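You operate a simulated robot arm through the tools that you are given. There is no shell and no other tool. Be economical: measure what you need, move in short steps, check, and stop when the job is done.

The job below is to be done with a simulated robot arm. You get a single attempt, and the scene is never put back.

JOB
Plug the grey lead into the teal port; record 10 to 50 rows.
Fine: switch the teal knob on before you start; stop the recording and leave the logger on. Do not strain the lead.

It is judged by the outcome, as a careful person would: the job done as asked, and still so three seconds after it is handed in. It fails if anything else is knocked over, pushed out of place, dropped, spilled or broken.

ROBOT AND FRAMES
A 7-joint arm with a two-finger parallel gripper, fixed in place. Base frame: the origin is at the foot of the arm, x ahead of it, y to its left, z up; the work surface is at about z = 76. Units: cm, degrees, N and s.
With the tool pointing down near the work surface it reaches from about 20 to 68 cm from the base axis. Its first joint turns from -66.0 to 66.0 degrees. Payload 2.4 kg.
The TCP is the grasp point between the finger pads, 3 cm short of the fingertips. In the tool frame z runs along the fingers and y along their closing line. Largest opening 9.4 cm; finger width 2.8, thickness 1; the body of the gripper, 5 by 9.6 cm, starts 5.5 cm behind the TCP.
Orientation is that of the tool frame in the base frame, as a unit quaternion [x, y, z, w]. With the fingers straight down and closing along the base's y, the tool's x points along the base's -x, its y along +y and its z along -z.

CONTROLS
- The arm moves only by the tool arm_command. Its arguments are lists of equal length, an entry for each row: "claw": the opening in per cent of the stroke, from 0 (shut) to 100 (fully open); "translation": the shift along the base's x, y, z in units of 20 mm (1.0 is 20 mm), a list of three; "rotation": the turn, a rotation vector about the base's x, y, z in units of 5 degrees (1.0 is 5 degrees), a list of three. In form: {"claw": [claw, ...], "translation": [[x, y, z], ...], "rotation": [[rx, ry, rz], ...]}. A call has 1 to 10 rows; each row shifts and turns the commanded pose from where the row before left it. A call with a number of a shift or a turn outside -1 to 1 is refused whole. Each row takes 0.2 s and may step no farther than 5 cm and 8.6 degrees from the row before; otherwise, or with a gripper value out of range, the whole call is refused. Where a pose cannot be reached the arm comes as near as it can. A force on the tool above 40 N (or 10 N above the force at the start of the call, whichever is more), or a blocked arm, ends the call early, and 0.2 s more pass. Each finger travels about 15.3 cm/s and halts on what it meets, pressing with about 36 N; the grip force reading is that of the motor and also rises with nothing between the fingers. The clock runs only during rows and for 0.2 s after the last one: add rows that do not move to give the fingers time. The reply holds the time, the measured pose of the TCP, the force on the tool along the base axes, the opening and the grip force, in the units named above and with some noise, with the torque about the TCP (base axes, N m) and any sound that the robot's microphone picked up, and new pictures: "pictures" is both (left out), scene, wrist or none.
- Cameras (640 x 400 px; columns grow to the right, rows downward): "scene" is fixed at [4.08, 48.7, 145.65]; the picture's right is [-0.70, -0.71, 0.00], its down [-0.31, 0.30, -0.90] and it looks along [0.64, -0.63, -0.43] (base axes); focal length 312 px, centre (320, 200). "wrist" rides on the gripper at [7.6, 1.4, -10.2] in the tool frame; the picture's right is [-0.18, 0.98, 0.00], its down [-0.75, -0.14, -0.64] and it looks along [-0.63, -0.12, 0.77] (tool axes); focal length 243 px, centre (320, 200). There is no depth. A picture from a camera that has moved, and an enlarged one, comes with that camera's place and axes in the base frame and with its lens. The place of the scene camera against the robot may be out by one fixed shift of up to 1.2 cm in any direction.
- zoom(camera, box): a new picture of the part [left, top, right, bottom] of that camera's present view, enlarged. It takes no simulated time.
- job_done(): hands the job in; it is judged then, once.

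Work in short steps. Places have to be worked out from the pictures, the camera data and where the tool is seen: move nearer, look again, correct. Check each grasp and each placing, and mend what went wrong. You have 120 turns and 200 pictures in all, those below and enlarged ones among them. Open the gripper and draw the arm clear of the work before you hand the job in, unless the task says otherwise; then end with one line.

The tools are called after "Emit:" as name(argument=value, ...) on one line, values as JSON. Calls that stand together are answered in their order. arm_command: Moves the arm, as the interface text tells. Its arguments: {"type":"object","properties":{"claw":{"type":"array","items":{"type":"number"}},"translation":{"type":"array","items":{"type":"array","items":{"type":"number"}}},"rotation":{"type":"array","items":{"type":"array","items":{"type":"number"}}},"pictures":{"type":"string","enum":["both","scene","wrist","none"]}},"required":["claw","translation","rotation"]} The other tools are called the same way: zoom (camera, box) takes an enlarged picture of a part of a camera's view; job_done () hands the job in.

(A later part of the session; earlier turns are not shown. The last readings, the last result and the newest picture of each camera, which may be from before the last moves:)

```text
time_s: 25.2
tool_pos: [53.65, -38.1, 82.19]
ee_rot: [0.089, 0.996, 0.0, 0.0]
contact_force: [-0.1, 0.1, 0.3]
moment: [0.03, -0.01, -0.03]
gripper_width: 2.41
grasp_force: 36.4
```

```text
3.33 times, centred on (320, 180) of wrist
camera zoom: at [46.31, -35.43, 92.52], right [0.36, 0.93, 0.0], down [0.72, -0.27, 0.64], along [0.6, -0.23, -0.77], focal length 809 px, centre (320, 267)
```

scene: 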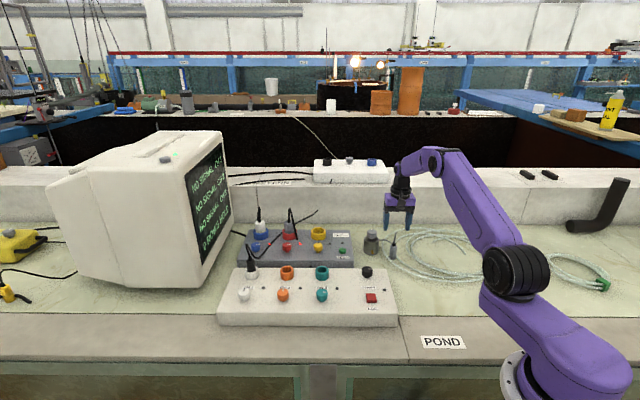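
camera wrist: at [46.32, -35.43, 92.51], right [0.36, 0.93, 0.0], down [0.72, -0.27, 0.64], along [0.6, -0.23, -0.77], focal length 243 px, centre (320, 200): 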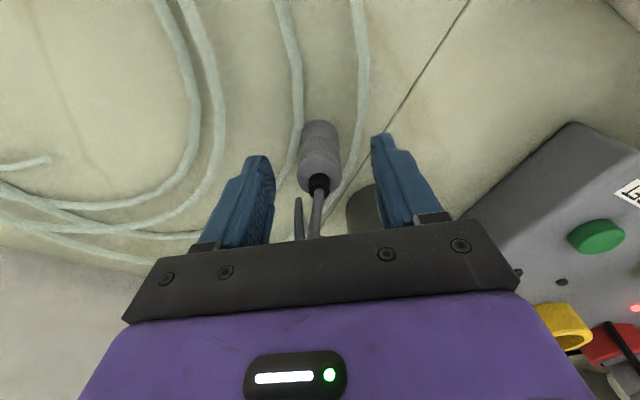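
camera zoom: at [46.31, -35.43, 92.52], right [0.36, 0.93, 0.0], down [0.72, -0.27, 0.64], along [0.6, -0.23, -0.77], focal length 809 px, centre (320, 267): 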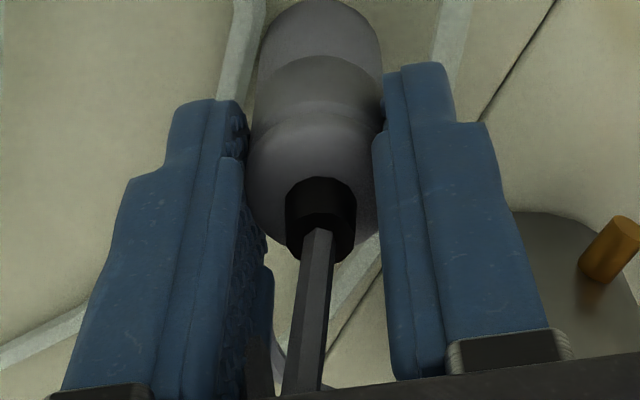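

Gripped at 2.41 cm. I lift straight up 6 cm slowly and watch the cable.

Emit:
arm_command(claw=[20, 20, 20, 20, 20, 20], translation=[[0, 0, 0.5], [0, 0, 0.5], [0, 0, 0.5], [0, 0, 0.5], [0, 0, 0.5], [0, 0, 0.5]], rotation=[[0, 0, 0], [0, 0, 0], [0, 0, 0], [0, 0, 0], [0, 0, 0], [0, 0, 0]])

Emit:
zoom(camera="scene", box=[345, 190, 425, 265])

```text
time_s: 26.6
tool_pos: [53.7, -38.06, 88.11]
ee_rot: [0.089, 0.996, 0.0, 0.001]
contact_force: [0.4, -0.5, -0.9]
moment: [0.02, -0.01, -0.03]
gripper_width: 2.43
grasp_force: 35.5
camera wrist: at [46.29, -35.51, 98.54], right [0.36, 0.93, 0.0], down [0.72, -0.27, 0.64], along [0.6, -0.23, -0.77], focal length 243 px, centre (320, 200)
```

scene: 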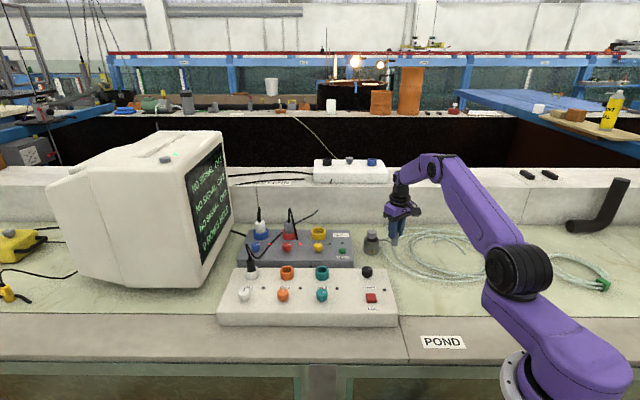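
wrist: 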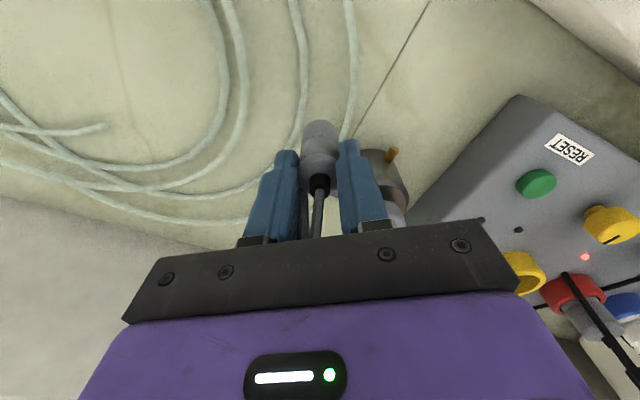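

```text
5.33 times, centred on (385, 228) of scene
camera zoom: at [4.09, 48.7, 145.65], right [-0.7, -0.71, 0.0], down [-0.31, 0.3, -0.9], along [0.64, -0.63, -0.43], focal length 1666 px, centre (-27, 53)
```

zoom: 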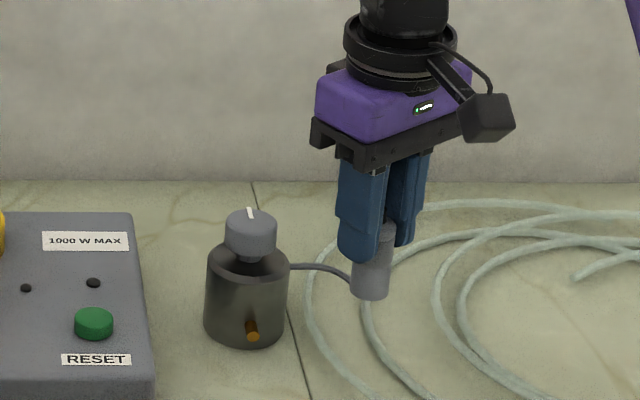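

The cable is still slack. I move toward the port 8 cm and up 3 cm, then check for tension.

Emit:
arm_command(claw=[20, 20, 20, 20, 20, 20, 20, 20], translation=[[0, 0.5, 0.2], [0, 0.5, 0.2], [0, 0.5, 0.2], [0, 0.5, 0.2], [0, 0.5, 0.2], [0, 0.5, 0.2], [0, 0.5, 0.2], [0, 0.5, 0.2]], rotation=[[0, 0, 0], [0, 0, 0], [0, 0, 0], [0, 0, 0], [0, 0, 0], [0, 0, 0], [0, 0, 0], [0, 0, 0]], pictures="wrist")

Emit:
zoom(camera="scene", box=[325, 190, 425, 270])

```text
time_s: 28.4
tool_pos: [53.48, -29.97, 91.32]
ee_rot: [0.089, 0.996, 0.001, -0.001]
contact_force: [-0.1, 0.3, -1.3]
moment: [0.02, 0.03, -0.04]
gripper_width: 2.45
grasp_force: 36.1
camera wrist: at [46.27, -27.4, 101.68], right [0.36, 0.93, 0.0], down [0.72, -0.27, 0.64], along [0.6, -0.23, -0.77], focal length 243 px, centre (320, 200)
```

wrist: 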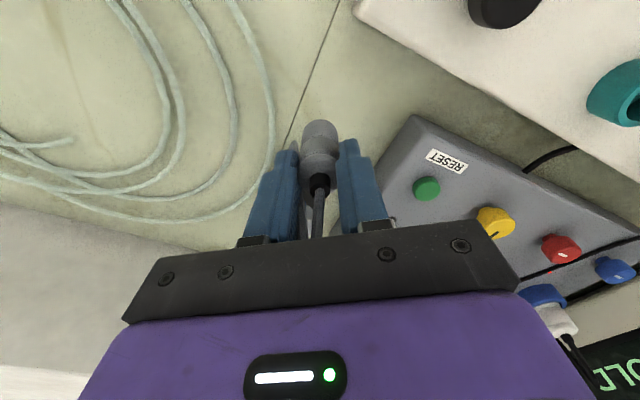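

```text
5.00 times, centred on (375, 230) of scene
camera zoom: at [4.09, 48.7, 145.65], right [-0.7, -0.71, 0.0], down [-0.31, 0.3, -0.9], along [0.64, -0.63, -0.43], focal length 1562 px, centre (45, 50)
```

zoom: 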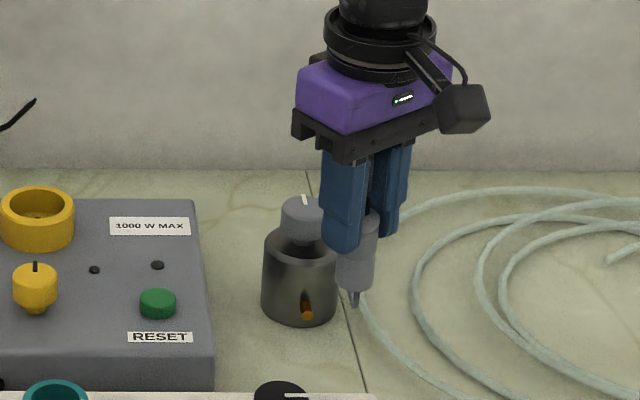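

No force change. I continue 8 cm further toward the port.

Emit:
arm_command(claw=[20, 20, 20, 20, 20, 20, 20, 20], translation=[[0.12, 0.5, 0.05], [0.12, 0.5, 0.05], [0.12, 0.5, 0.05], [0.12, 0.5, 0.05], [0.12, 0.5, 0.05], [0.12, 0.5, 0.05], [0.12, 0.5, 0.05], [0.12, 0.5, 0.05]], rotation=[[0, 0, 0], [0, 0, 0], [0, 0, 0], [0, 0, 0], [0, 0, 0], [0, 0, 0], [0, 0, 0], [0, 0, 0]], pictures="wrist")

Emit:
zoom(camera="scene", box=[305, 190, 425, 280])

```text
time_s: 30.2
tool_pos: [55.55, -22.08, 92.16]
ee_rot: [0.089, 0.996, 0.0, 0.001]
contact_force: [-1.2, -0.3, -0.1]
moment: [0.01, 0.01, 0.02]
gripper_width: 2.45
grasp_force: 35.6
camera wrist: at [48.23, -19.45, 102.45], right [0.36, 0.93, 0.0], down [0.72, -0.27, 0.64], along [0.6, -0.23, -0.77], focal length 243 px, centre (320, 200)
```

wrist: 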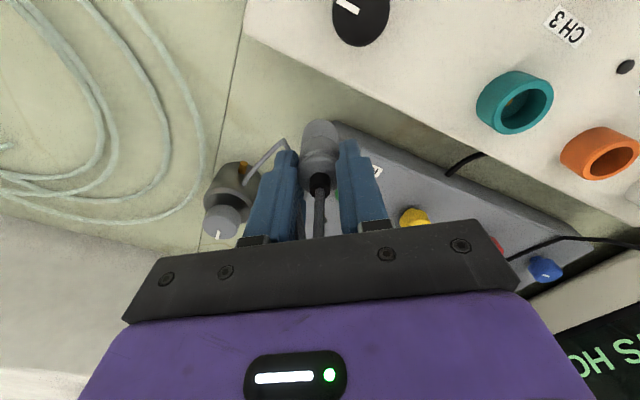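

```text
4.44 times, centred on (365, 235) of scene
camera zoom: at [4.09, 48.7, 145.65], right [-0.7, -0.71, 0.0], down [-0.31, 0.3, -0.9], along [0.64, -0.63, -0.43], focal length 1388 px, centre (120, 44)
```

zoom: 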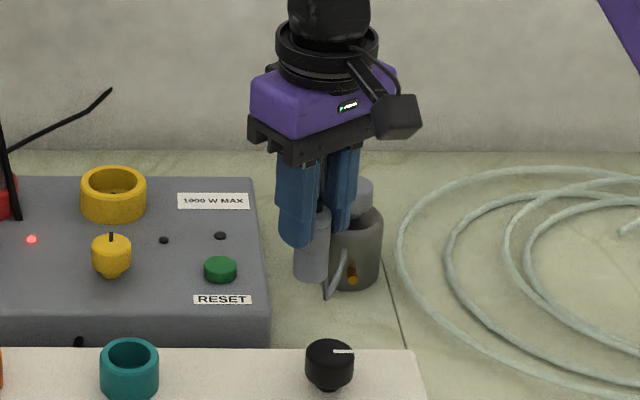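

The cable still hangs in a loop below the plug. I continue, in smaller moves.

Emit:
arm_command(claw=[20, 20, 20, 20, 20], translation=[[0.12, 0.5, 0], [0.12, 0.5, 0], [0.12, 0.5, 0], [0.12, 0.5, 0], [0.12, 0.5, 0]], rotation=[[0, 0, 0], [0, 0, 0], [0, 0, 0], [0, 0, 0], [0, 0, 0]], pictures="wrist")

Emit:
zoom(camera="scene", box=[305, 190, 425, 280])

Emit:
zoom(camera="wrist", box=[160, 80, 400, 260])

```text
time_s: 31.4
tool_pos: [56.66, -17.08, 92.25]
ee_rot: [0.089, 0.996, -0.001, 0.001]
contact_force: [-0.4, -0.8, -0.6]
moment: [0.0, -0.01, 0.01]
gripper_width: 2.43
grasp_force: 35.8
camera wrist: at [49.42, -14.39, 102.53], right [0.36, 0.93, 0.0], down [0.72, -0.27, 0.64], along [0.6, -0.23, -0.77], focal length 243 px, centre (320, 200)
```

wrist: 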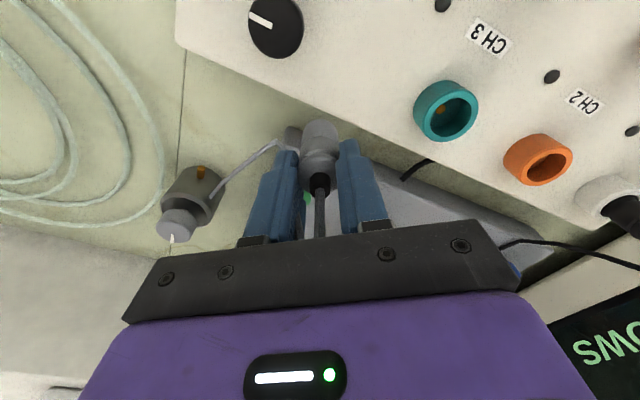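

```text
4.44 times, centred on (365, 235) of scene
camera zoom: at [4.09, 48.7, 145.65], right [-0.7, -0.71, 0.0], down [-0.31, 0.3, -0.9], along [0.64, -0.63, -0.43], focal length 1388 px, centre (120, 44)
```

zoom: 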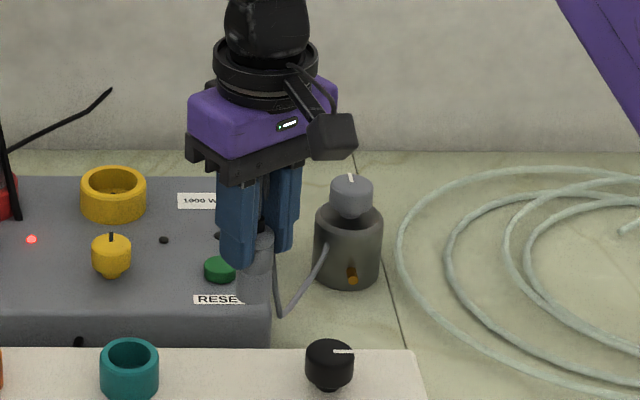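

```text
2.22 times, centred on (280, 170) of wrist
camera zoom: at [49.42, -14.39, 102.53], right [0.36, 0.93, 0.0], down [0.72, -0.27, 0.64], along [0.6, -0.23, -0.77], focal length 539 px, centre (409, 267)
```

zoom: 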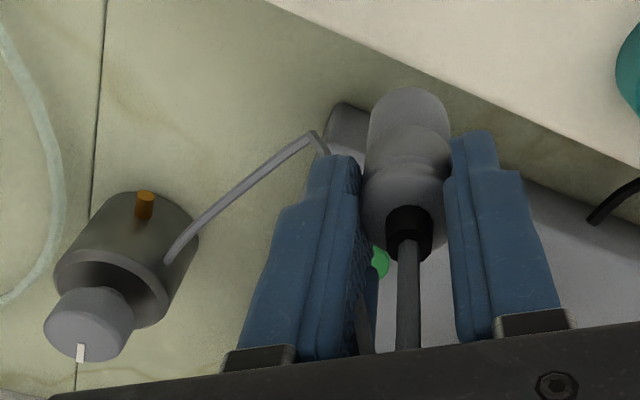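

Plenty of slack hanging in a loop. I go on to just above the teal port.

Emit:
arm_command(claw=[20, 20, 20, 20, 20, 20, 20, 20], translation=[[0.16, 0.6, 0.05], [0.16, 0.6, 0.05], [0.16, 0.6, 0.05], [0.16, 0.6, 0.05], [0.16, 0.6, 0.05], [0.16, 0.6, 0.05], [0.16, 0.6, 0.05], [0.16, 0.6, 0.05]], rotation=[[0, 0, 0], [0, 0, 0], [0, 0, 0], [0, 0, 0], [0, 0, 0], [0, 0, 0], [0, 0, 0], [0, 0, 0]])

Emit:
zoom(camera="scene", box=[280, 190, 410, 290])

Emit:
zoom(camera="wrist", box=[200, 80, 400, 230])

```text
time_s: 33.2
tool_pos: [59.42, -7.51, 93.08]
ee_rot: [0.089, 0.996, 0.0, 0.0]
contact_force: [0.3, 0.2, -0.6]
moment: [-0.02, 0.0, -0.01]
gripper_width: 2.43
grasp_force: 35.7
camera wrist: at [52.04, -4.84, 103.39], right [0.36, 0.93, 0.0], down [0.72, -0.27, 0.64], along [0.6, -0.23, -0.77], focal length 243 px, centre (320, 200)
```

scene: 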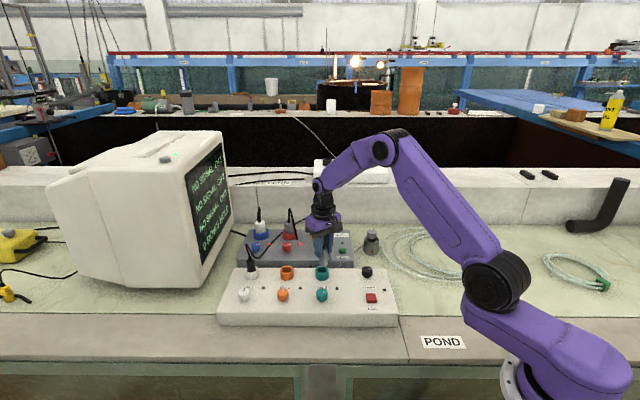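
wrist: 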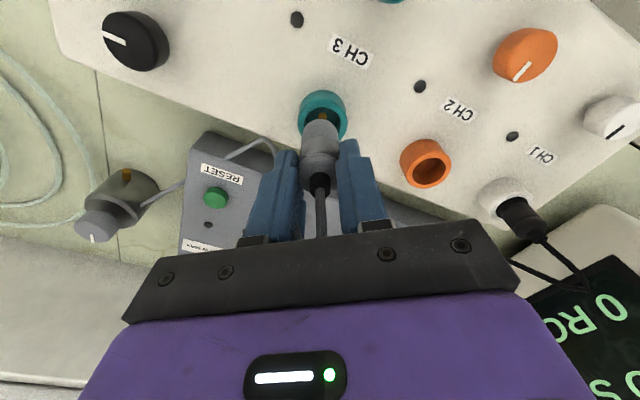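

```text
4.00 times, centred on (345, 240) of scene
camera zoom: at [4.09, 48.7, 145.65], right [-0.7, -0.71, 0.0], down [-0.31, 0.3, -0.9], along [0.64, -0.63, -0.43], focal length 1249 px, centre (220, 40)
```

zoom: 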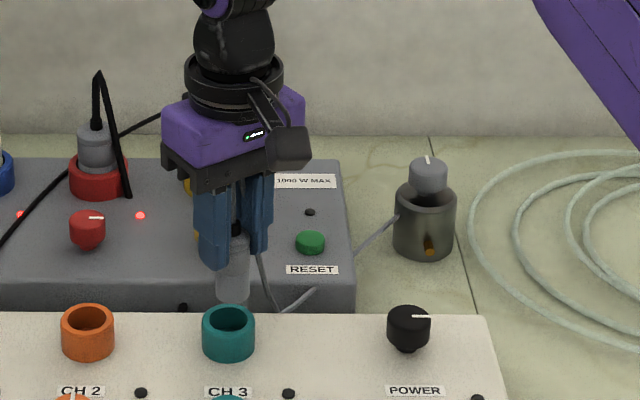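

```text
2.67 times, centred on (300, 155) of wrist
camera zoom: at [52.04, -4.84, 103.39], right [0.36, 0.93, 0.0], down [0.72, -0.27, 0.64], along [0.6, -0.23, -0.77], focal length 647 px, centre (373, 320)
```

zoom: 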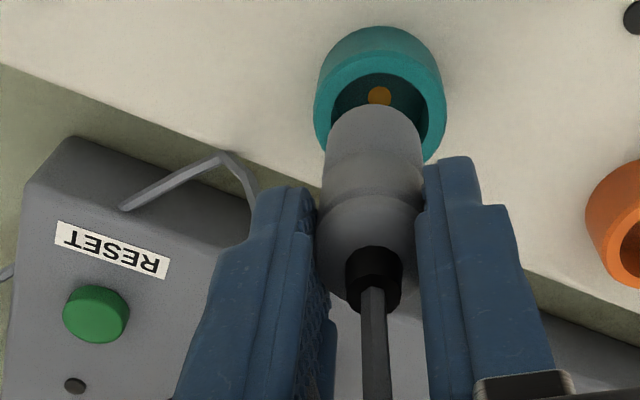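

Plug and port are nearly aligned (port ≈ (59.55,-7.45)). I nudge +0.25 x, +0.1 y and lower 2.3 cm to just over the rim.

Emit:
arm_command(claw=[20, 20, 20, 20], translation=[[0.12, 0.05, 0], [0, 0, -0.4], [0, 0, -0.4], [0, 0, -0.35]], rotation=[[0, 0, 0], [0, 0, 0], [0, 0, 0], [0, 0, 0]], pictures="none")

Emit:
zoom(camera="scene", box=[295, 235, 355, 290])

Emit:
zoom(camera="wrist", box=[250, 90, 390, 200])

```text
time_s: 34.2
tool_pos: [59.6, -7.45, 90.61]
ee_rot: [0.089, 0.996, 0.0, 0.0]
contact_force: [-0.2, 0.0, -2.1]
moment: [-0.01, 0.02, -0.01]
gripper_width: 2.43
grasp_force: 36.2
```

```text
7.27 times, centred on (325, 262) of scene
camera zoom: at [4.09, 48.7, 145.65], right [-0.7, -0.71, 0.0], down [-0.31, 0.3, -0.9], along [0.64, -0.63, -0.43], focal length 2272 px, centre (284, -254)
```

zoom: 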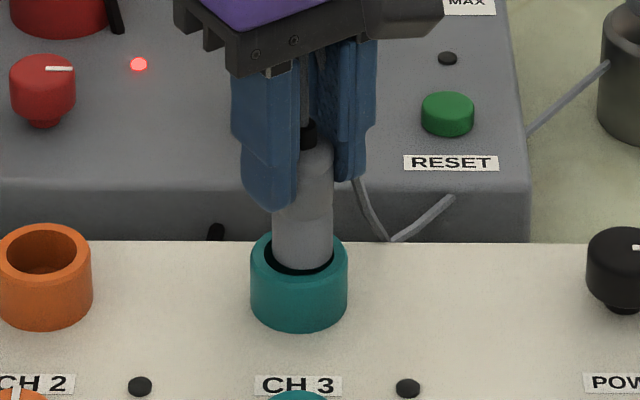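

```text
3.64 times, centred on (320, 145) of wrist
camera zoom: at [52.26, -4.82, 100.96], right [0.36, 0.93, 0.0], down [0.72, -0.27, 0.64], along [0.6, -0.23, -0.77], focal length 882 px, centre (320, 400)
```

zoom: 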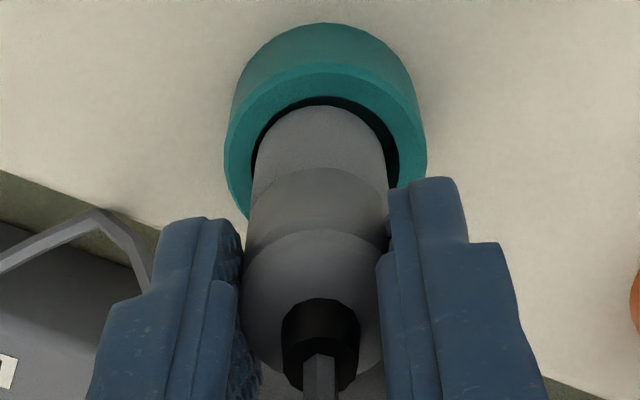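

Nearly concentric; about 0.13 cm correction toward (+x,+y). I lower in small steps.

Emit:
arm_command(claw=[20, 20, 20, 20], translation=[[0.05, 0.06, 0], [0, 0, -0.25], [0, 0, -0.25], [0, 0, -0.25]], rotation=[[0, 0, 0], [0, 0, 0], [0, 0, 0], [0, 0, 0]], pictures="none")

Emit:
zoom(camera="scene", box=[295, 235, 355, 290])

Emit:
zoom(camera="wrist", box=[250, 90, 390, 200])

```text
time_s: 35.2
tool_pos: [59.64, -7.39, 89.13]
ee_rot: [0.089, 0.996, 0.0, 0.0]
contact_force: [-0.1, -0.4, -0.3]
moment: [-0.01, 0.04, -0.01]
gripper_width: 2.43
grasp_force: 35.9
```

```text
7.27 times, centred on (325, 262) of scene
camera zoom: at [4.09, 48.7, 145.65], right [-0.7, -0.71, 0.0], down [-0.31, 0.3, -0.9], along [0.64, -0.63, -0.43], focal length 2272 px, centre (284, -254)
```

zoom: 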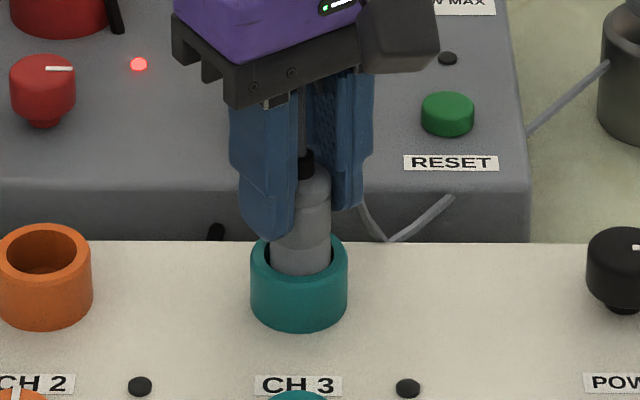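

```text
3.64 times, centred on (320, 145) of wrist
camera zoom: at [52.29, -4.72, 99.5], right [0.36, 0.93, 0.0], down [0.72, -0.27, 0.64], along [0.6, -0.23, -0.77], focal length 882 px, centre (320, 400)
```

zoom: 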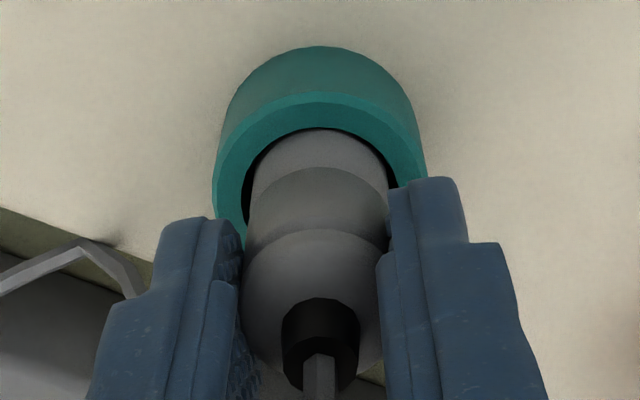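

It appears to be entering freely. I continue down slowly.

Emit:
arm_command(claw=[20, 20, 20, 20], translation=[[0.02, 0.01, -0.2], [0, 0, -0.2], [0, 0, -0.2], [0, 0, 0]], rotation=[[0, 0, 0], [0, 0, 0], [0, 0, 0], [0, 0, 0]], pictures="none")

Emit:
zoom(camera="scene", box=[295, 235, 355, 290])

```text
time_s: 36.2
tool_pos: [59.72, -7.49, 88.21]
ee_rot: [0.088, 0.996, -0.001, 0.003]
contact_force: [-5.1, 0.5, 32.1]
moment: [0.04, 0.15, 0.08]
gripper_width: 2.43
grasp_force: 36.2
```

```text
7.27 times, centred on (325, 262) of scene
camera zoom: at [4.01, 48.71, 145.65], right [-0.7, -0.71, 0.0], down [-0.31, 0.3, -0.9], along [0.64, -0.63, -0.43], focal length 2272 px, centre (284, -254)
```

zoom: 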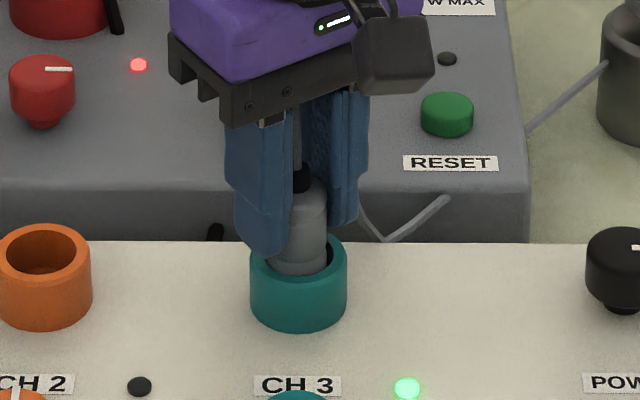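

The CH 3 LED is lit. I check the display and relation of the plug to the rim.

Emit:
zoom(camera="scene", box=[180, 130, 240, 270])

Emit:
zoom(camera="wrist", box=[250, 90, 390, 200])

```text
2.86 times, centred on (210, 200) of scene
camera zoom: at [4.01, 48.71, 145.65], right [-0.7, -0.71, 0.0], down [-0.31, 0.3, -0.9], along [0.64, -0.63, -0.43], focal length 892 px, centre (634, 200)
```

zoom: 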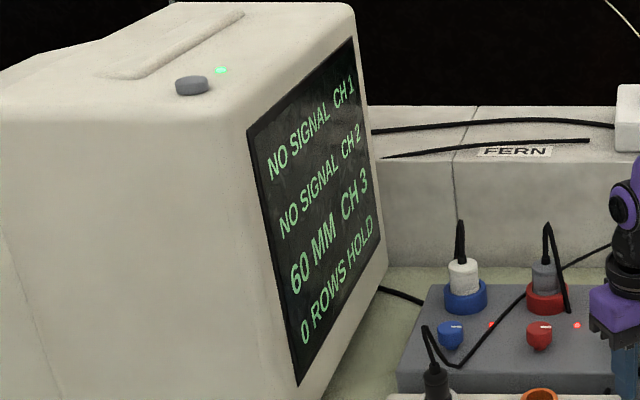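

```text
3.64 times, centred on (320, 145) of wrist
camera zoom: at [52.45, -4.71, 98.49], right [0.36, 0.93, 0.0], down [0.71, -0.27, 0.65], along [0.6, -0.23, -0.76], focal length 882 px, centre (320, 400)
```

zoom: 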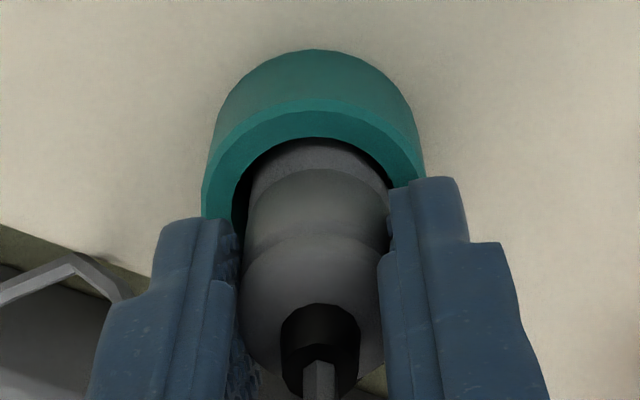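

Signal "60 MM CH 3" present. A small extra push confirms it is bottomed.

Emit:
arm_command(claw=[20, 20], translation=[[0, 0, -0.06], [0, 0, 0]], rotation=[[0, 0, 0], [0, 0, 0]], pictures="none")

```text
time_s: 36.9
tool_pos: [59.79, -7.42, 88.11]
ee_rot: [0.09, 0.996, 0.0, 0.004]
contact_force: [-2.7, 0.0, 39.5]
moment: [-0.01, 0.11, 0.0]
gripper_width: 2.43
grasp_force: 36.2
```

Bottomed. I unload the force and open slowly, staying in place.

Emit:
arm_command(claw=[20, 28, 36, 45, 52], translation=[[-0.03, 0, 0.17], [0, 0, 0], [0, 0, 0], [0, 0, 0], [0, 0, 0]], rotation=[[0, 0, 0], [0, 0, 0], [0, 0, 0], [0, 0, 0], [0, 0, 0]], pictures="none")

Emit:
zoom(camera="wrist", box=[220, 90, 420, 240])

Emit:
zoom(camera="scene", box=[295, 225, 385, 290])

```text
time_s: 38.0
tool_pos: [59.65, -7.26, 88.18]
ee_rot: [0.09, 0.996, 0.0, -0.001]
contact_force: [0.2, -0.2, 1.0]
moment: [-0.01, 0.01, 0.03]
gripper_width: 4.88
grasp_force: 0.0
```

```text
2.67 times, centred on (320, 165) of wrist
camera zoom: at [52.32, -4.67, 98.52], right [0.36, 0.93, 0.0], down [0.72, -0.27, 0.64], along [0.6, -0.23, -0.77], focal length 647 px, centre (320, 293)
```

zoom: 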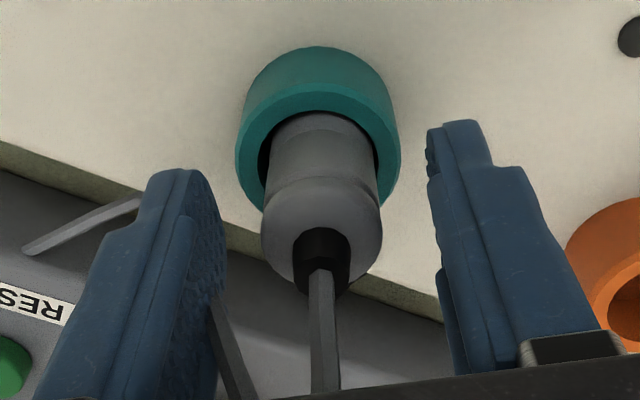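

```text
6.15 times, centred on (340, 258) of scene
camera zoom: at [4.08, 48.7, 145.65], right [-0.7, -0.71, 0.0], down [-0.31, 0.3, -0.9], along [0.64, -0.63, -0.43], focal length 1922 px, centre (197, -154)
```

zoom: 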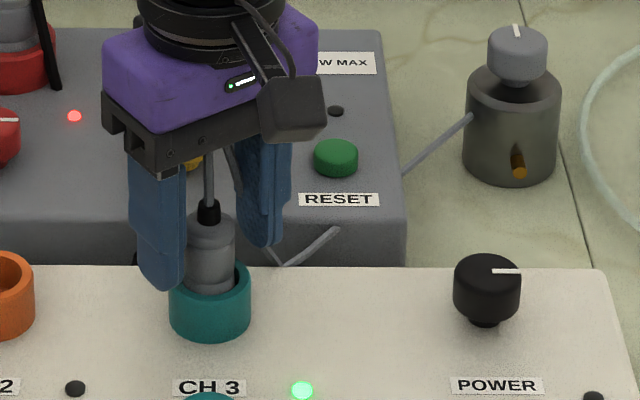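

Plug stays seated, LED on. I rise slowly, checking the cable does not snag.

Emit:
arm_command(claw=[52, 52, 52, 52, 52, 52], translation=[[0, 0, 0.4], [0, 0, 0.4], [0, 0, 0.5], [0, 0, 0.6], [0, 0, 0.6], [0, 0, 0.6]], rotation=[[0, 0, 0], [0, 0, 0], [0, 0, 0], [0, 0, 0], [0, 0, 0], [0, 0, 0]], pictures="wrist")

Emit:
zoom(camera="scene", box=[295, 215, 385, 290])

```text
time_s: 39.5
tool_pos: [59.71, -7.29, 94.42]
ee_rot: [0.088, 0.996, -0.001, 0.0]
contact_force: [0.6, 0.0, -1.1]
moment: [-0.01, 0.01, -0.01]
gripper_width: 4.92
grasp_force: 0.0
camera wrist: at [52.37, -4.7, 104.72], right [0.36, 0.93, 0.0], down [0.72, -0.27, 0.64], along [0.6, -0.23, -0.77], focal length 243 px, centre (320, 200)
```

wrist: 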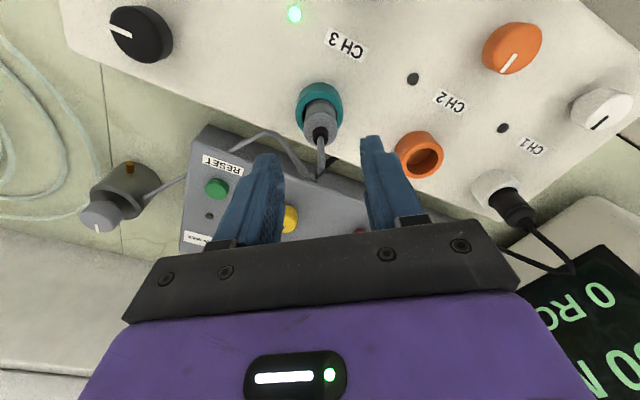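

```text
5.33 times, centred on (340, 252) of scene
camera zoom: at [4.08, 48.7, 145.65], right [-0.7, -0.71, 0.0], down [-0.31, 0.3, -0.9], along [0.64, -0.63, -0.43], focal length 1666 px, centre (213, -80)
```

zoom: 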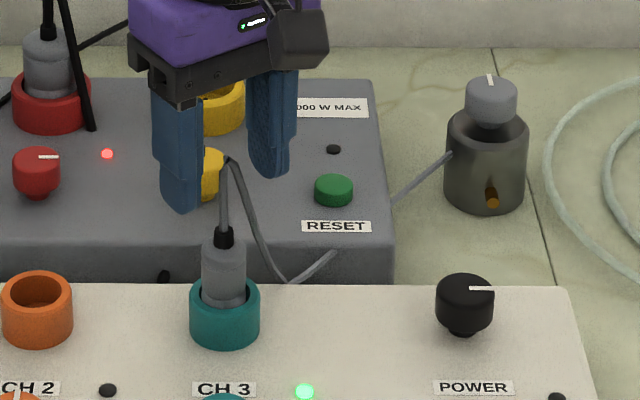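

The lead is plugged, slack and clear. I rise, shut the fingers and go over the LOG button (≈(42.55,-10.5)).

Emit:
arm_command(claw=[40, 20, 0, 0, 0, 0, 0, 0, 0, 0], translation=[[0, 0, 1], [-0.95, -0.18, 0.4], [-0.95, -0.18, 0], [-0.95, -0.18, 0], [-0.95, -0.18, 0], [-0.95, -0.18, 0], [-0.95, -0.18, 0], [-0.95, -0.18, 0], [-0.95, -0.18, 0], [-0.95, -0.18, 0]], rotation=[[0, 0, 0], [0, 0, 0], [0, 0, 0], [0, 0, 0], [0, 0, 0], [0, 0, 0], [0, 0, 0], [0, 0, 0], [0, 0, 0], [0, 0, 0]], pictures="none")

Emit:
arm_command(claw=[0, 0, 0, 0, 0], translation=[[0, 0, -1], [0, 0, -1], [0, 0, -1], [0, 0, -1], [0, 0, -0.8]], rotation=[[0, 0, 0], [0, 0, 0], [0, 0, 0], [0, 0, 0], [0, 0, 0]])

Emit:
zoom(camera="wrist", box=[240, 100, 400, 220])

Emit:
zoom(camera="scene", box=[330, 260, 410, 320])

```text
time_s: 41.6
tool_pos: [42.4, -10.44, 97.18]
ee_rot: [0.09, 0.996, 0.0, 0.0]
contact_force: [-0.2, -0.4, 0.4]
moment: [-0.03, 0.01, 0.02]
gripper_width: 0.0
grasp_force: 32.8
```

```text
time_s: 42.9
tool_pos: [42.51, -10.56, 87.51]
ee_rot: [0.09, 0.996, -0.001, 0.0]
contact_force: [0.3, 0.3, 0.1]
moment: [-0.01, 0.01, 0.02]
gripper_width: 0.0
grasp_force: 32.4
camera wrist: at [35.21, -7.93, 97.88], right [0.36, 0.93, 0.0], down [0.72, -0.27, 0.64], along [0.6, -0.23, -0.77], focal length 243 px, centre (320, 200)
```

scene: 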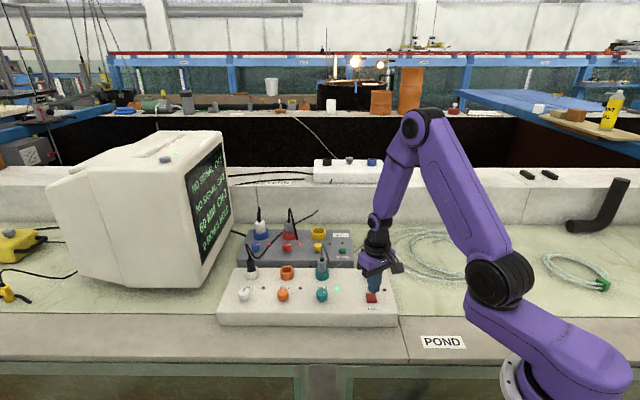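
wrist: 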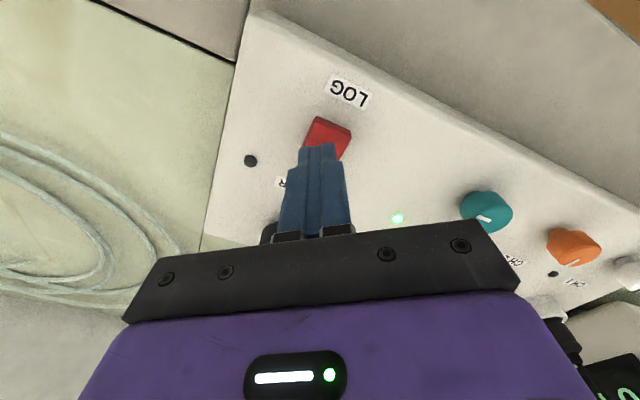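

```text
3.33 times, centred on (320, 160) of wrist
camera zoom: at [35.21, -7.93, 97.88], right [0.36, 0.93, 0.0], down [0.72, -0.27, 0.64], along [0.6, -0.23, -0.77], focal length 809 px, centre (320, 333)
```

zoom: 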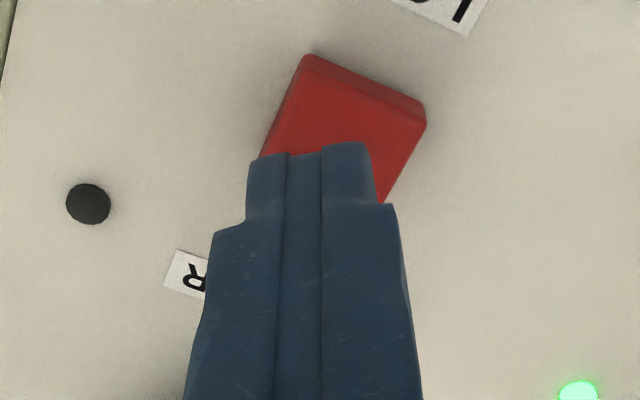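

```text
6.67 times, centred on (370, 290) of scene
camera zoom: at [4.08, 48.7, 145.65], right [-0.7, -0.71, 0.0], down [-0.31, 0.3, -0.9], along [0.64, -0.63, -0.43], focal length 2082 px, centre (-13, -400)
```

zoom: 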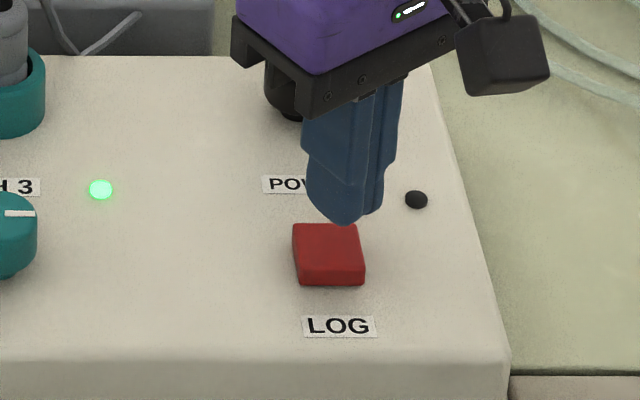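

Tip is slightly off the button centre; I shift (+0.2,+0.35) and lower to just above the button.

Emit:
arm_command(claw=[0, 0, 0], translation=[[0.1, 0.17, 0], [0, 0, -0.5], [0, 0, -0.4]], rotation=[[0, 0, 0], [0, 0, 0], [0, 0, 0]], pictures="none")

Emit:
zoom(camera="scene", box=[330, 260, 410, 320])

```text
time_s: 43.6
tool_pos: [42.67, -10.15, 85.76]
ee_rot: [0.089, 0.996, 0.0, 0.0]
contact_force: [0.5, 0.0, -0.4]
moment: [0.03, -0.02, 0.01]
gripper_width: 0.0
grasp_force: 32.9
```

```text
6.67 times, centred on (370, 290) of scene
camera zoom: at [4.08, 48.7, 145.65], right [-0.7, -0.71, 0.0], down [-0.31, 0.3, -0.9], along [0.64, -0.63, -0.43], focal length 2082 px, centre (-13, -400)
```

zoom: 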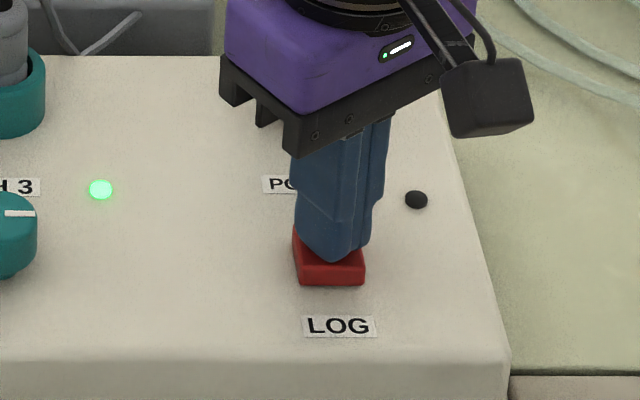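

Centred on the button. I press in with a short down-up stroke and read the display.

Emit:
arm_command(claw=[0, 0, 0], translation=[[0, 0, -0.25], [0, 0, -0.2], [0, 0, 0.45]], rotation=[[0, 0, 0], [0, 0, 0], [0, 0, 0]], pictures="none")

Emit:
zoom(camera="scene", box=[180, 130, 410, 320])

```text
time_s: 44.5
tool_pos: [42.66, -10.19, 85.75]
ee_rot: [0.089, 0.996, 0.0, 0.0]
contact_force: [-0.1, 0.6, 0.0]
moment: [0.0, 0.01, 0.01]
gripper_width: 0.04
grasp_force: 32.9
heard: click
```

```text
2.11 times, centred on (295, 225) of scene
camera zoom: at [4.09, 48.7, 145.65], right [-0.7, -0.71, 0.0], down [-0.31, 0.3, -0.9], along [0.64, -0.63, -0.43], focal length 658 px, centre (373, 147)
```

zoom: 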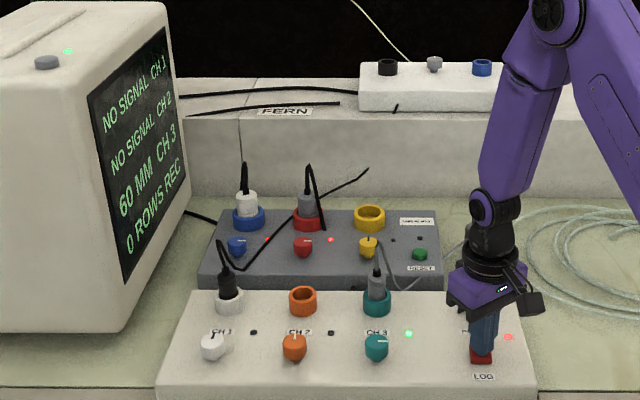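

Clicked, and it now reads "0 ROWS REC". I wait about one second to learn the row rate.

Emit:
arm_command(claw=[0, 0, 0, 0], translation=[[0, 0, 0], [0, 0, 0], [0, 0, 0], [0, 0, 0]], rotation=[[0, 0, 0], [0, 0, 0], [0, 0, 0], [0, 0, 0]], pictures="none")

Emit:
zoom(camera="scene", box=[180, 130, 240, 270])

```text
time_s: 45.5
tool_pos: [42.69, -10.05, 85.71]
ee_rot: [0.09, 0.996, 0.0, 0.0]
contact_force: [-0.3, -0.3, -0.1]
moment: [0.0, -0.01, -0.01]
gripper_width: 0.0
grasp_force: 33.0
```

```text
2.86 times, centred on (210, 200) of scene
camera zoom: at [4.08, 48.7, 145.65], right [-0.7, -0.71, 0.0], down [-0.31, 0.3, -0.9], along [0.64, -0.63, -0.43], focal length 892 px, centre (634, 200)
```

zoom: 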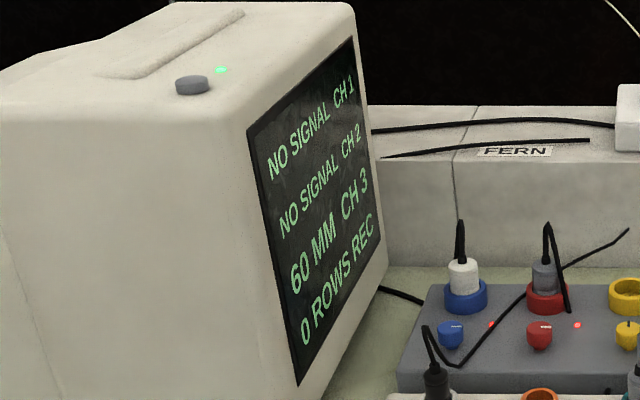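

Emit:
arm_command(claw=[0, 0, 0, 0, 0, 0, 0, 0, 0, 0], translation=[[0, 0, 0], [0, 0, 0], [0, 0, 0], [0, 0, 0], [0, 0, 0], [0, 0, 0], [0, 0, 0], [0, 0, 0], [0, 0, 0], [0, 0, 0]], rotation=[[0, 0, 0], [0, 0, 0], [0, 0, 0], [0, 0, 0], [0, 0, 0], [0, 0, 0], [0, 0, 0], [0, 0, 0], [0, 0, 0], [0, 0, 0]], pictures="none")

Emit:
zoom(camera="scene", box=[180, 130, 240, 270])

```text
time_s: 47.6
tool_pos: [42.6, -10.25, 85.81]
ee_rot: [0.089, 0.996, -0.001, 0.0]
contact_force: [-0.3, -0.5, -0.1]
moment: [0.0, -0.03, 0.04]
gripper_width: 0.0
grasp_force: 32.6
```

```text
2.86 times, centred on (210, 200) of scene
camera zoom: at [4.08, 48.7, 145.65], right [-0.7, -0.71, 0.0], down [-0.31, 0.3, -0.9], along [0.64, -0.63, -0.43], focal length 892 px, centre (634, 200)
```

zoom: 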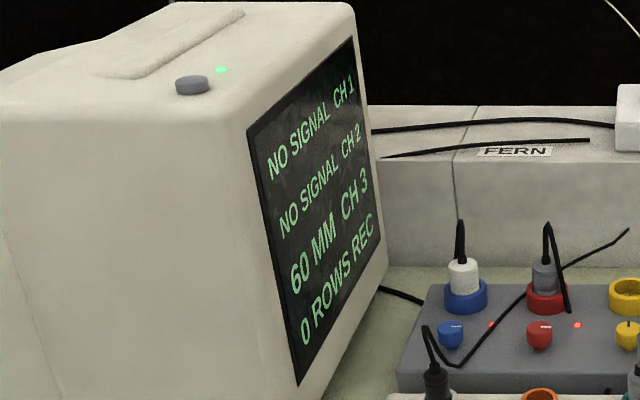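

Still 0 after about 3.3 s. I wait some more.

Emit:
arm_command(claw=[0, 0, 0, 0, 0, 0, 0, 0, 0, 0], translation=[[0, 0, 0], [0, 0, 0], [0, 0, 0], [0, 0, 0], [0, 0, 0], [0, 0, 0], [0, 0, 0], [0, 0, 0], [0, 0, 0], [0, 0, 0]], rotation=[[0, 0, 0], [0, 0, 0], [0, 0, 0], [0, 0, 0], [0, 0, 0], [0, 0, 0], [0, 0, 0], [0, 0, 0], [0, 0, 0], [0, 0, 0]], pictures="none")

Emit:
zoom(camera="scene", box=[180, 130, 240, 270])

```text
time_s: 49.9
tool_pos: [42.52, -10.18, 85.78]
ee_rot: [0.089, 0.996, 0.0, 0.0]
contact_force: [0.3, -0.3, 0.2]
moment: [-0.02, 0.01, -0.02]
gripper_width: 0.01
grasp_force: 33.0
```

```text
2.86 times, centred on (210, 200) of scene
camera zoom: at [4.08, 48.7, 145.65], right [-0.7, -0.71, 0.0], down [-0.31, 0.3, -0.9], along [0.64, -0.63, -0.43], focal length 892 px, centre (634, 200)
```

zoom: 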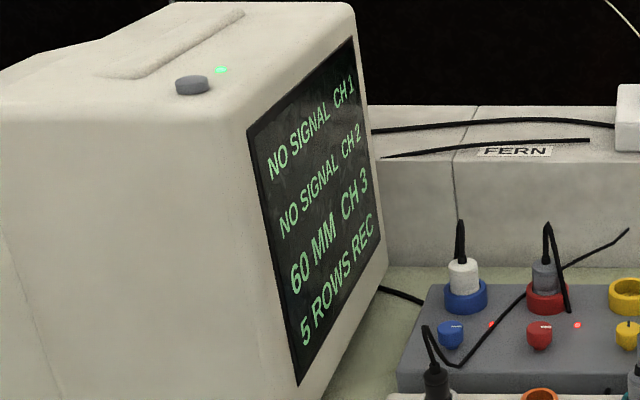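

5 rows after about 5.5 s. I keep waiting and checking.

Emit:
arm_command(claw=[0, 0, 0, 0, 0, 0, 0, 0, 0, 0], translation=[[0, 0, 0], [0, 0, 0], [0, 0, 0], [0, 0, 0], [0, 0, 0], [0, 0, 0], [0, 0, 0], [0, 0, 0], [0, 0, 0], [0, 0, 0]], rotation=[[0, 0, 0], [0, 0, 0], [0, 0, 0], [0, 0, 0], [0, 0, 0], [0, 0, 0], [0, 0, 0], [0, 0, 0], [0, 0, 0], [0, 0, 0]], pictures="none")

Emit:
arm_command(claw=[0, 0, 0, 0, 0, 0, 0, 0, 0, 0], translation=[[0, 0, 0], [0, 0, 0], [0, 0, 0], [0, 0, 0], [0, 0, 0], [0, 0, 0], [0, 0, 0], [0, 0, 0], [0, 0, 0], [0, 0, 0]], rotation=[[0, 0, 0], [0, 0, 0], [0, 0, 0], [0, 0, 0], [0, 0, 0], [0, 0, 0], [0, 0, 0], [0, 0, 0], [0, 0, 0], [0, 0, 0]], pictures="none")

Emit:
zoom(camera="scene", box=[180, 130, 240, 270])

```text
time_s: 52.0
tool_pos: [42.63, -10.17, 85.83]
ee_rot: [0.088, 0.996, 0.0, 0.0]
contact_force: [-0.9, -0.2, -0.6]
moment: [0.0, 0.0, -0.02]
gripper_width: 0.01
grasp_force: 32.8
```

```text
time_s: 54.2
tool_pos: [42.71, -10.15, 85.84]
ee_rot: [0.088, 0.996, 0.0, 0.0]
contact_force: [-0.4, -0.3, 0.2]
moment: [0.0, 0.0, -0.03]
gripper_width: 0.02
grasp_force: 32.8
```

```text
2.86 times, centred on (210, 200) of scene
camera zoom: at [4.08, 48.7, 145.65], right [-0.7, -0.71, 0.0], down [-0.31, 0.3, -0.9], along [0.64, -0.63, -0.43], focal length 892 px, centre (634, 200)
```

zoom: 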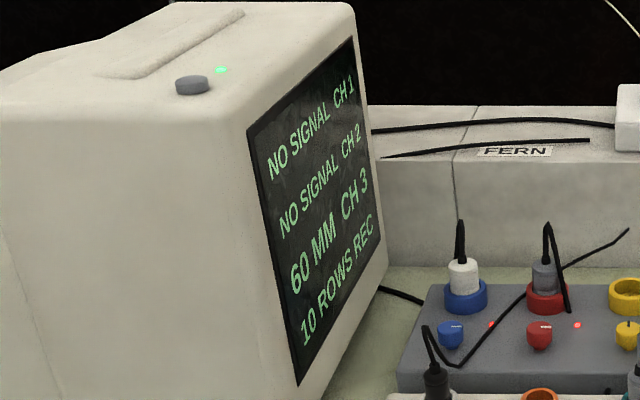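

About 1 row/s shown in fives. I wait roughly 10 s more for a comfortable margin.

Emit:
arm_command(claw=[0, 0, 0, 0, 0, 0, 0, 0, 0, 0], translation=[[0, 0, 0], [0, 0, 0], [0, 0, 0], [0, 0, 0], [0, 0, 0], [0, 0, 0], [0, 0, 0], [0, 0, 0], [0, 0, 0], [0, 0, 0]], rotation=[[0, 0, 0], [0, 0, 0], [0, 0, 0], [0, 0, 0], [0, 0, 0], [0, 0, 0], [0, 0, 0], [0, 0, 0], [0, 0, 0], [0, 0, 0]], pictures="none")

Emit:
arm_command(claw=[0, 0, 0, 0, 0, 0, 0, 0, 0, 0], translation=[[0, 0, 0], [0, 0, 0], [0, 0, 0], [0, 0, 0], [0, 0, 0], [0, 0, 0], [0, 0, 0], [0, 0, 0], [0, 0, 0], [0, 0, 0]], rotation=[[0, 0, 0], [0, 0, 0], [0, 0, 0], [0, 0, 0], [0, 0, 0], [0, 0, 0], [0, 0, 0], [0, 0, 0], [0, 0, 0], [0, 0, 0]], pictures="none")

Emit:
arm_command(claw=[0, 0, 0, 0, 0, 0, 0, 0, 0, 0], translation=[[0, 0, 0], [0, 0, 0], [0, 0, 0], [0, 0, 0], [0, 0, 0], [0, 0, 0], [0, 0, 0], [0, 0, 0], [0, 0, 0], [0, 0, 0]], rotation=[[0, 0, 0], [0, 0, 0], [0, 0, 0], [0, 0, 0], [0, 0, 0], [0, 0, 0], [0, 0, 0], [0, 0, 0], [0, 0, 0], [0, 0, 0]], pictures="none")

Emit:
arm_command(claw=[0, 0, 0, 0, 0, 0, 0, 0, 0, 0], translation=[[0, 0, 0], [0, 0, 0], [0, 0, 0], [0, 0, 0], [0, 0, 0], [0, 0, 0], [0, 0, 0], [0, 0, 0], [0, 0, 0], [0, 0, 0]], rotation=[[0, 0, 0], [0, 0, 0], [0, 0, 0], [0, 0, 0], [0, 0, 0], [0, 0, 0], [0, 0, 0], [0, 0, 0], [0, 0, 0], [0, 0, 0]], pictures="none")

Emit:
zoom(camera="scene", box=[180, 130, 240, 270])

```text
time_s: 56.5
tool_pos: [42.7, -10.25, 85.83]
ee_rot: [0.09, 0.996, 0.0, 0.001]
contact_force: [0.0, 0.0, 0.3]
moment: [-0.01, 0.0, 0.02]
gripper_width: 0.01
grasp_force: 32.7
```

```text
time_s: 58.6
tool_pos: [42.65, -10.15, 85.77]
ee_rot: [0.089, 0.996, 0.0, 0.0]
contact_force: [0.1, -0.4, -0.5]
moment: [-0.04, 0.0, 0.01]
gripper_width: 0.01
grasp_force: 33.2
```

```text
time_s: 60.9
tool_pos: [42.62, -10.12, 85.77]
ee_rot: [0.089, 0.996, 0.0, 0.0]
contact_force: [0.6, 0.3, 1.5]
moment: [-0.03, 0.01, 0.03]
gripper_width: 0.0
grasp_force: 33.4
```

```text
time_s: 63.0
tool_pos: [42.76, -10.24, 85.79]
ee_rot: [0.088, 0.996, 0.0, 0.0]
contact_force: [0.0, 0.3, 0.1]
moment: [0.0, 0.01, -0.02]
gripper_width: 0.02
grasp_force: 33.5
```

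```text
2.86 times, centred on (210, 200) of scene
camera zoom: at [4.08, 48.7, 145.65], right [-0.7, -0.71, 0.0], down [-0.31, 0.3, -0.9], along [0.64, -0.63, -0.43], focal length 892 px, centre (634, 200)
```

zoom: 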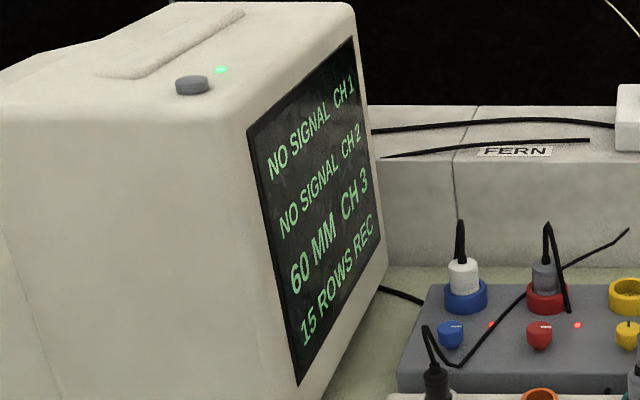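

15 rows shown. A few more seconds, then I press to stop.

Emit:
arm_command(claw=[0, 0, 0, 0, 0, 0, 0, 0, 0, 0], translation=[[0, 0, 0], [0, 0, 0], [0, 0, 0], [0, 0, 0], [0, 0, 0], [0, 0, 0], [0, 0, 0], [0, 0, 0], [0, 0, 0], [0, 0, 0]], rotation=[[0, 0, 0], [0, 0, 0], [0, 0, 0], [0, 0, 0], [0, 0, 0], [0, 0, 0], [0, 0, 0], [0, 0, 0], [0, 0, 0], [0, 0, 0]], pictures="none")

Emit:
arm_command(claw=[0, 0, 0, 0], translation=[[0, 0, -0.25], [0, 0, -0.2], [0, 0, 0.45], [0, 0, 0.5]], rotation=[[0, 0, 0], [0, 0, 0], [0, 0, 0], [0, 0, 0]], pictures="none")

Emit:
zoom(camera="scene", box=[180, 130, 410, 320])

```text
time_s: 65.2
tool_pos: [42.66, -10.2, 85.71]
ee_rot: [0.089, 0.996, 0.0, 0.0]
contact_force: [-0.6, -0.1, 0.9]
moment: [0.01, -0.01, 0.01]
gripper_width: 0.0
grasp_force: 33.1
```

```text
time_s: 66.2
tool_pos: [42.61, -10.24, 86.95]
ee_rot: [0.089, 0.996, 0.001, -0.001]
contact_force: [-0.7, -0.3, -0.7]
moment: [-0.04, -0.06, 0.0]
gripper_width: 0.0
grasp_force: 32.5
heard: click
```

```text
2.11 times, centred on (295, 225) of scene
camera zoom: at [4.09, 48.7, 145.65], right [-0.7, -0.71, 0.0], down [-0.31, 0.3, -0.9], along [0.64, -0.63, -0.43], focal length 658 px, centre (373, 147)
```

zoom: 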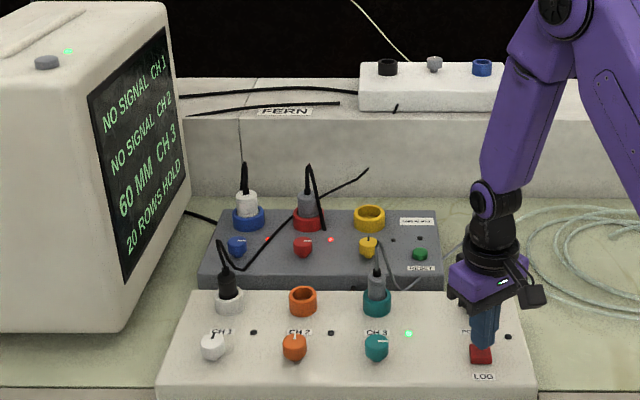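

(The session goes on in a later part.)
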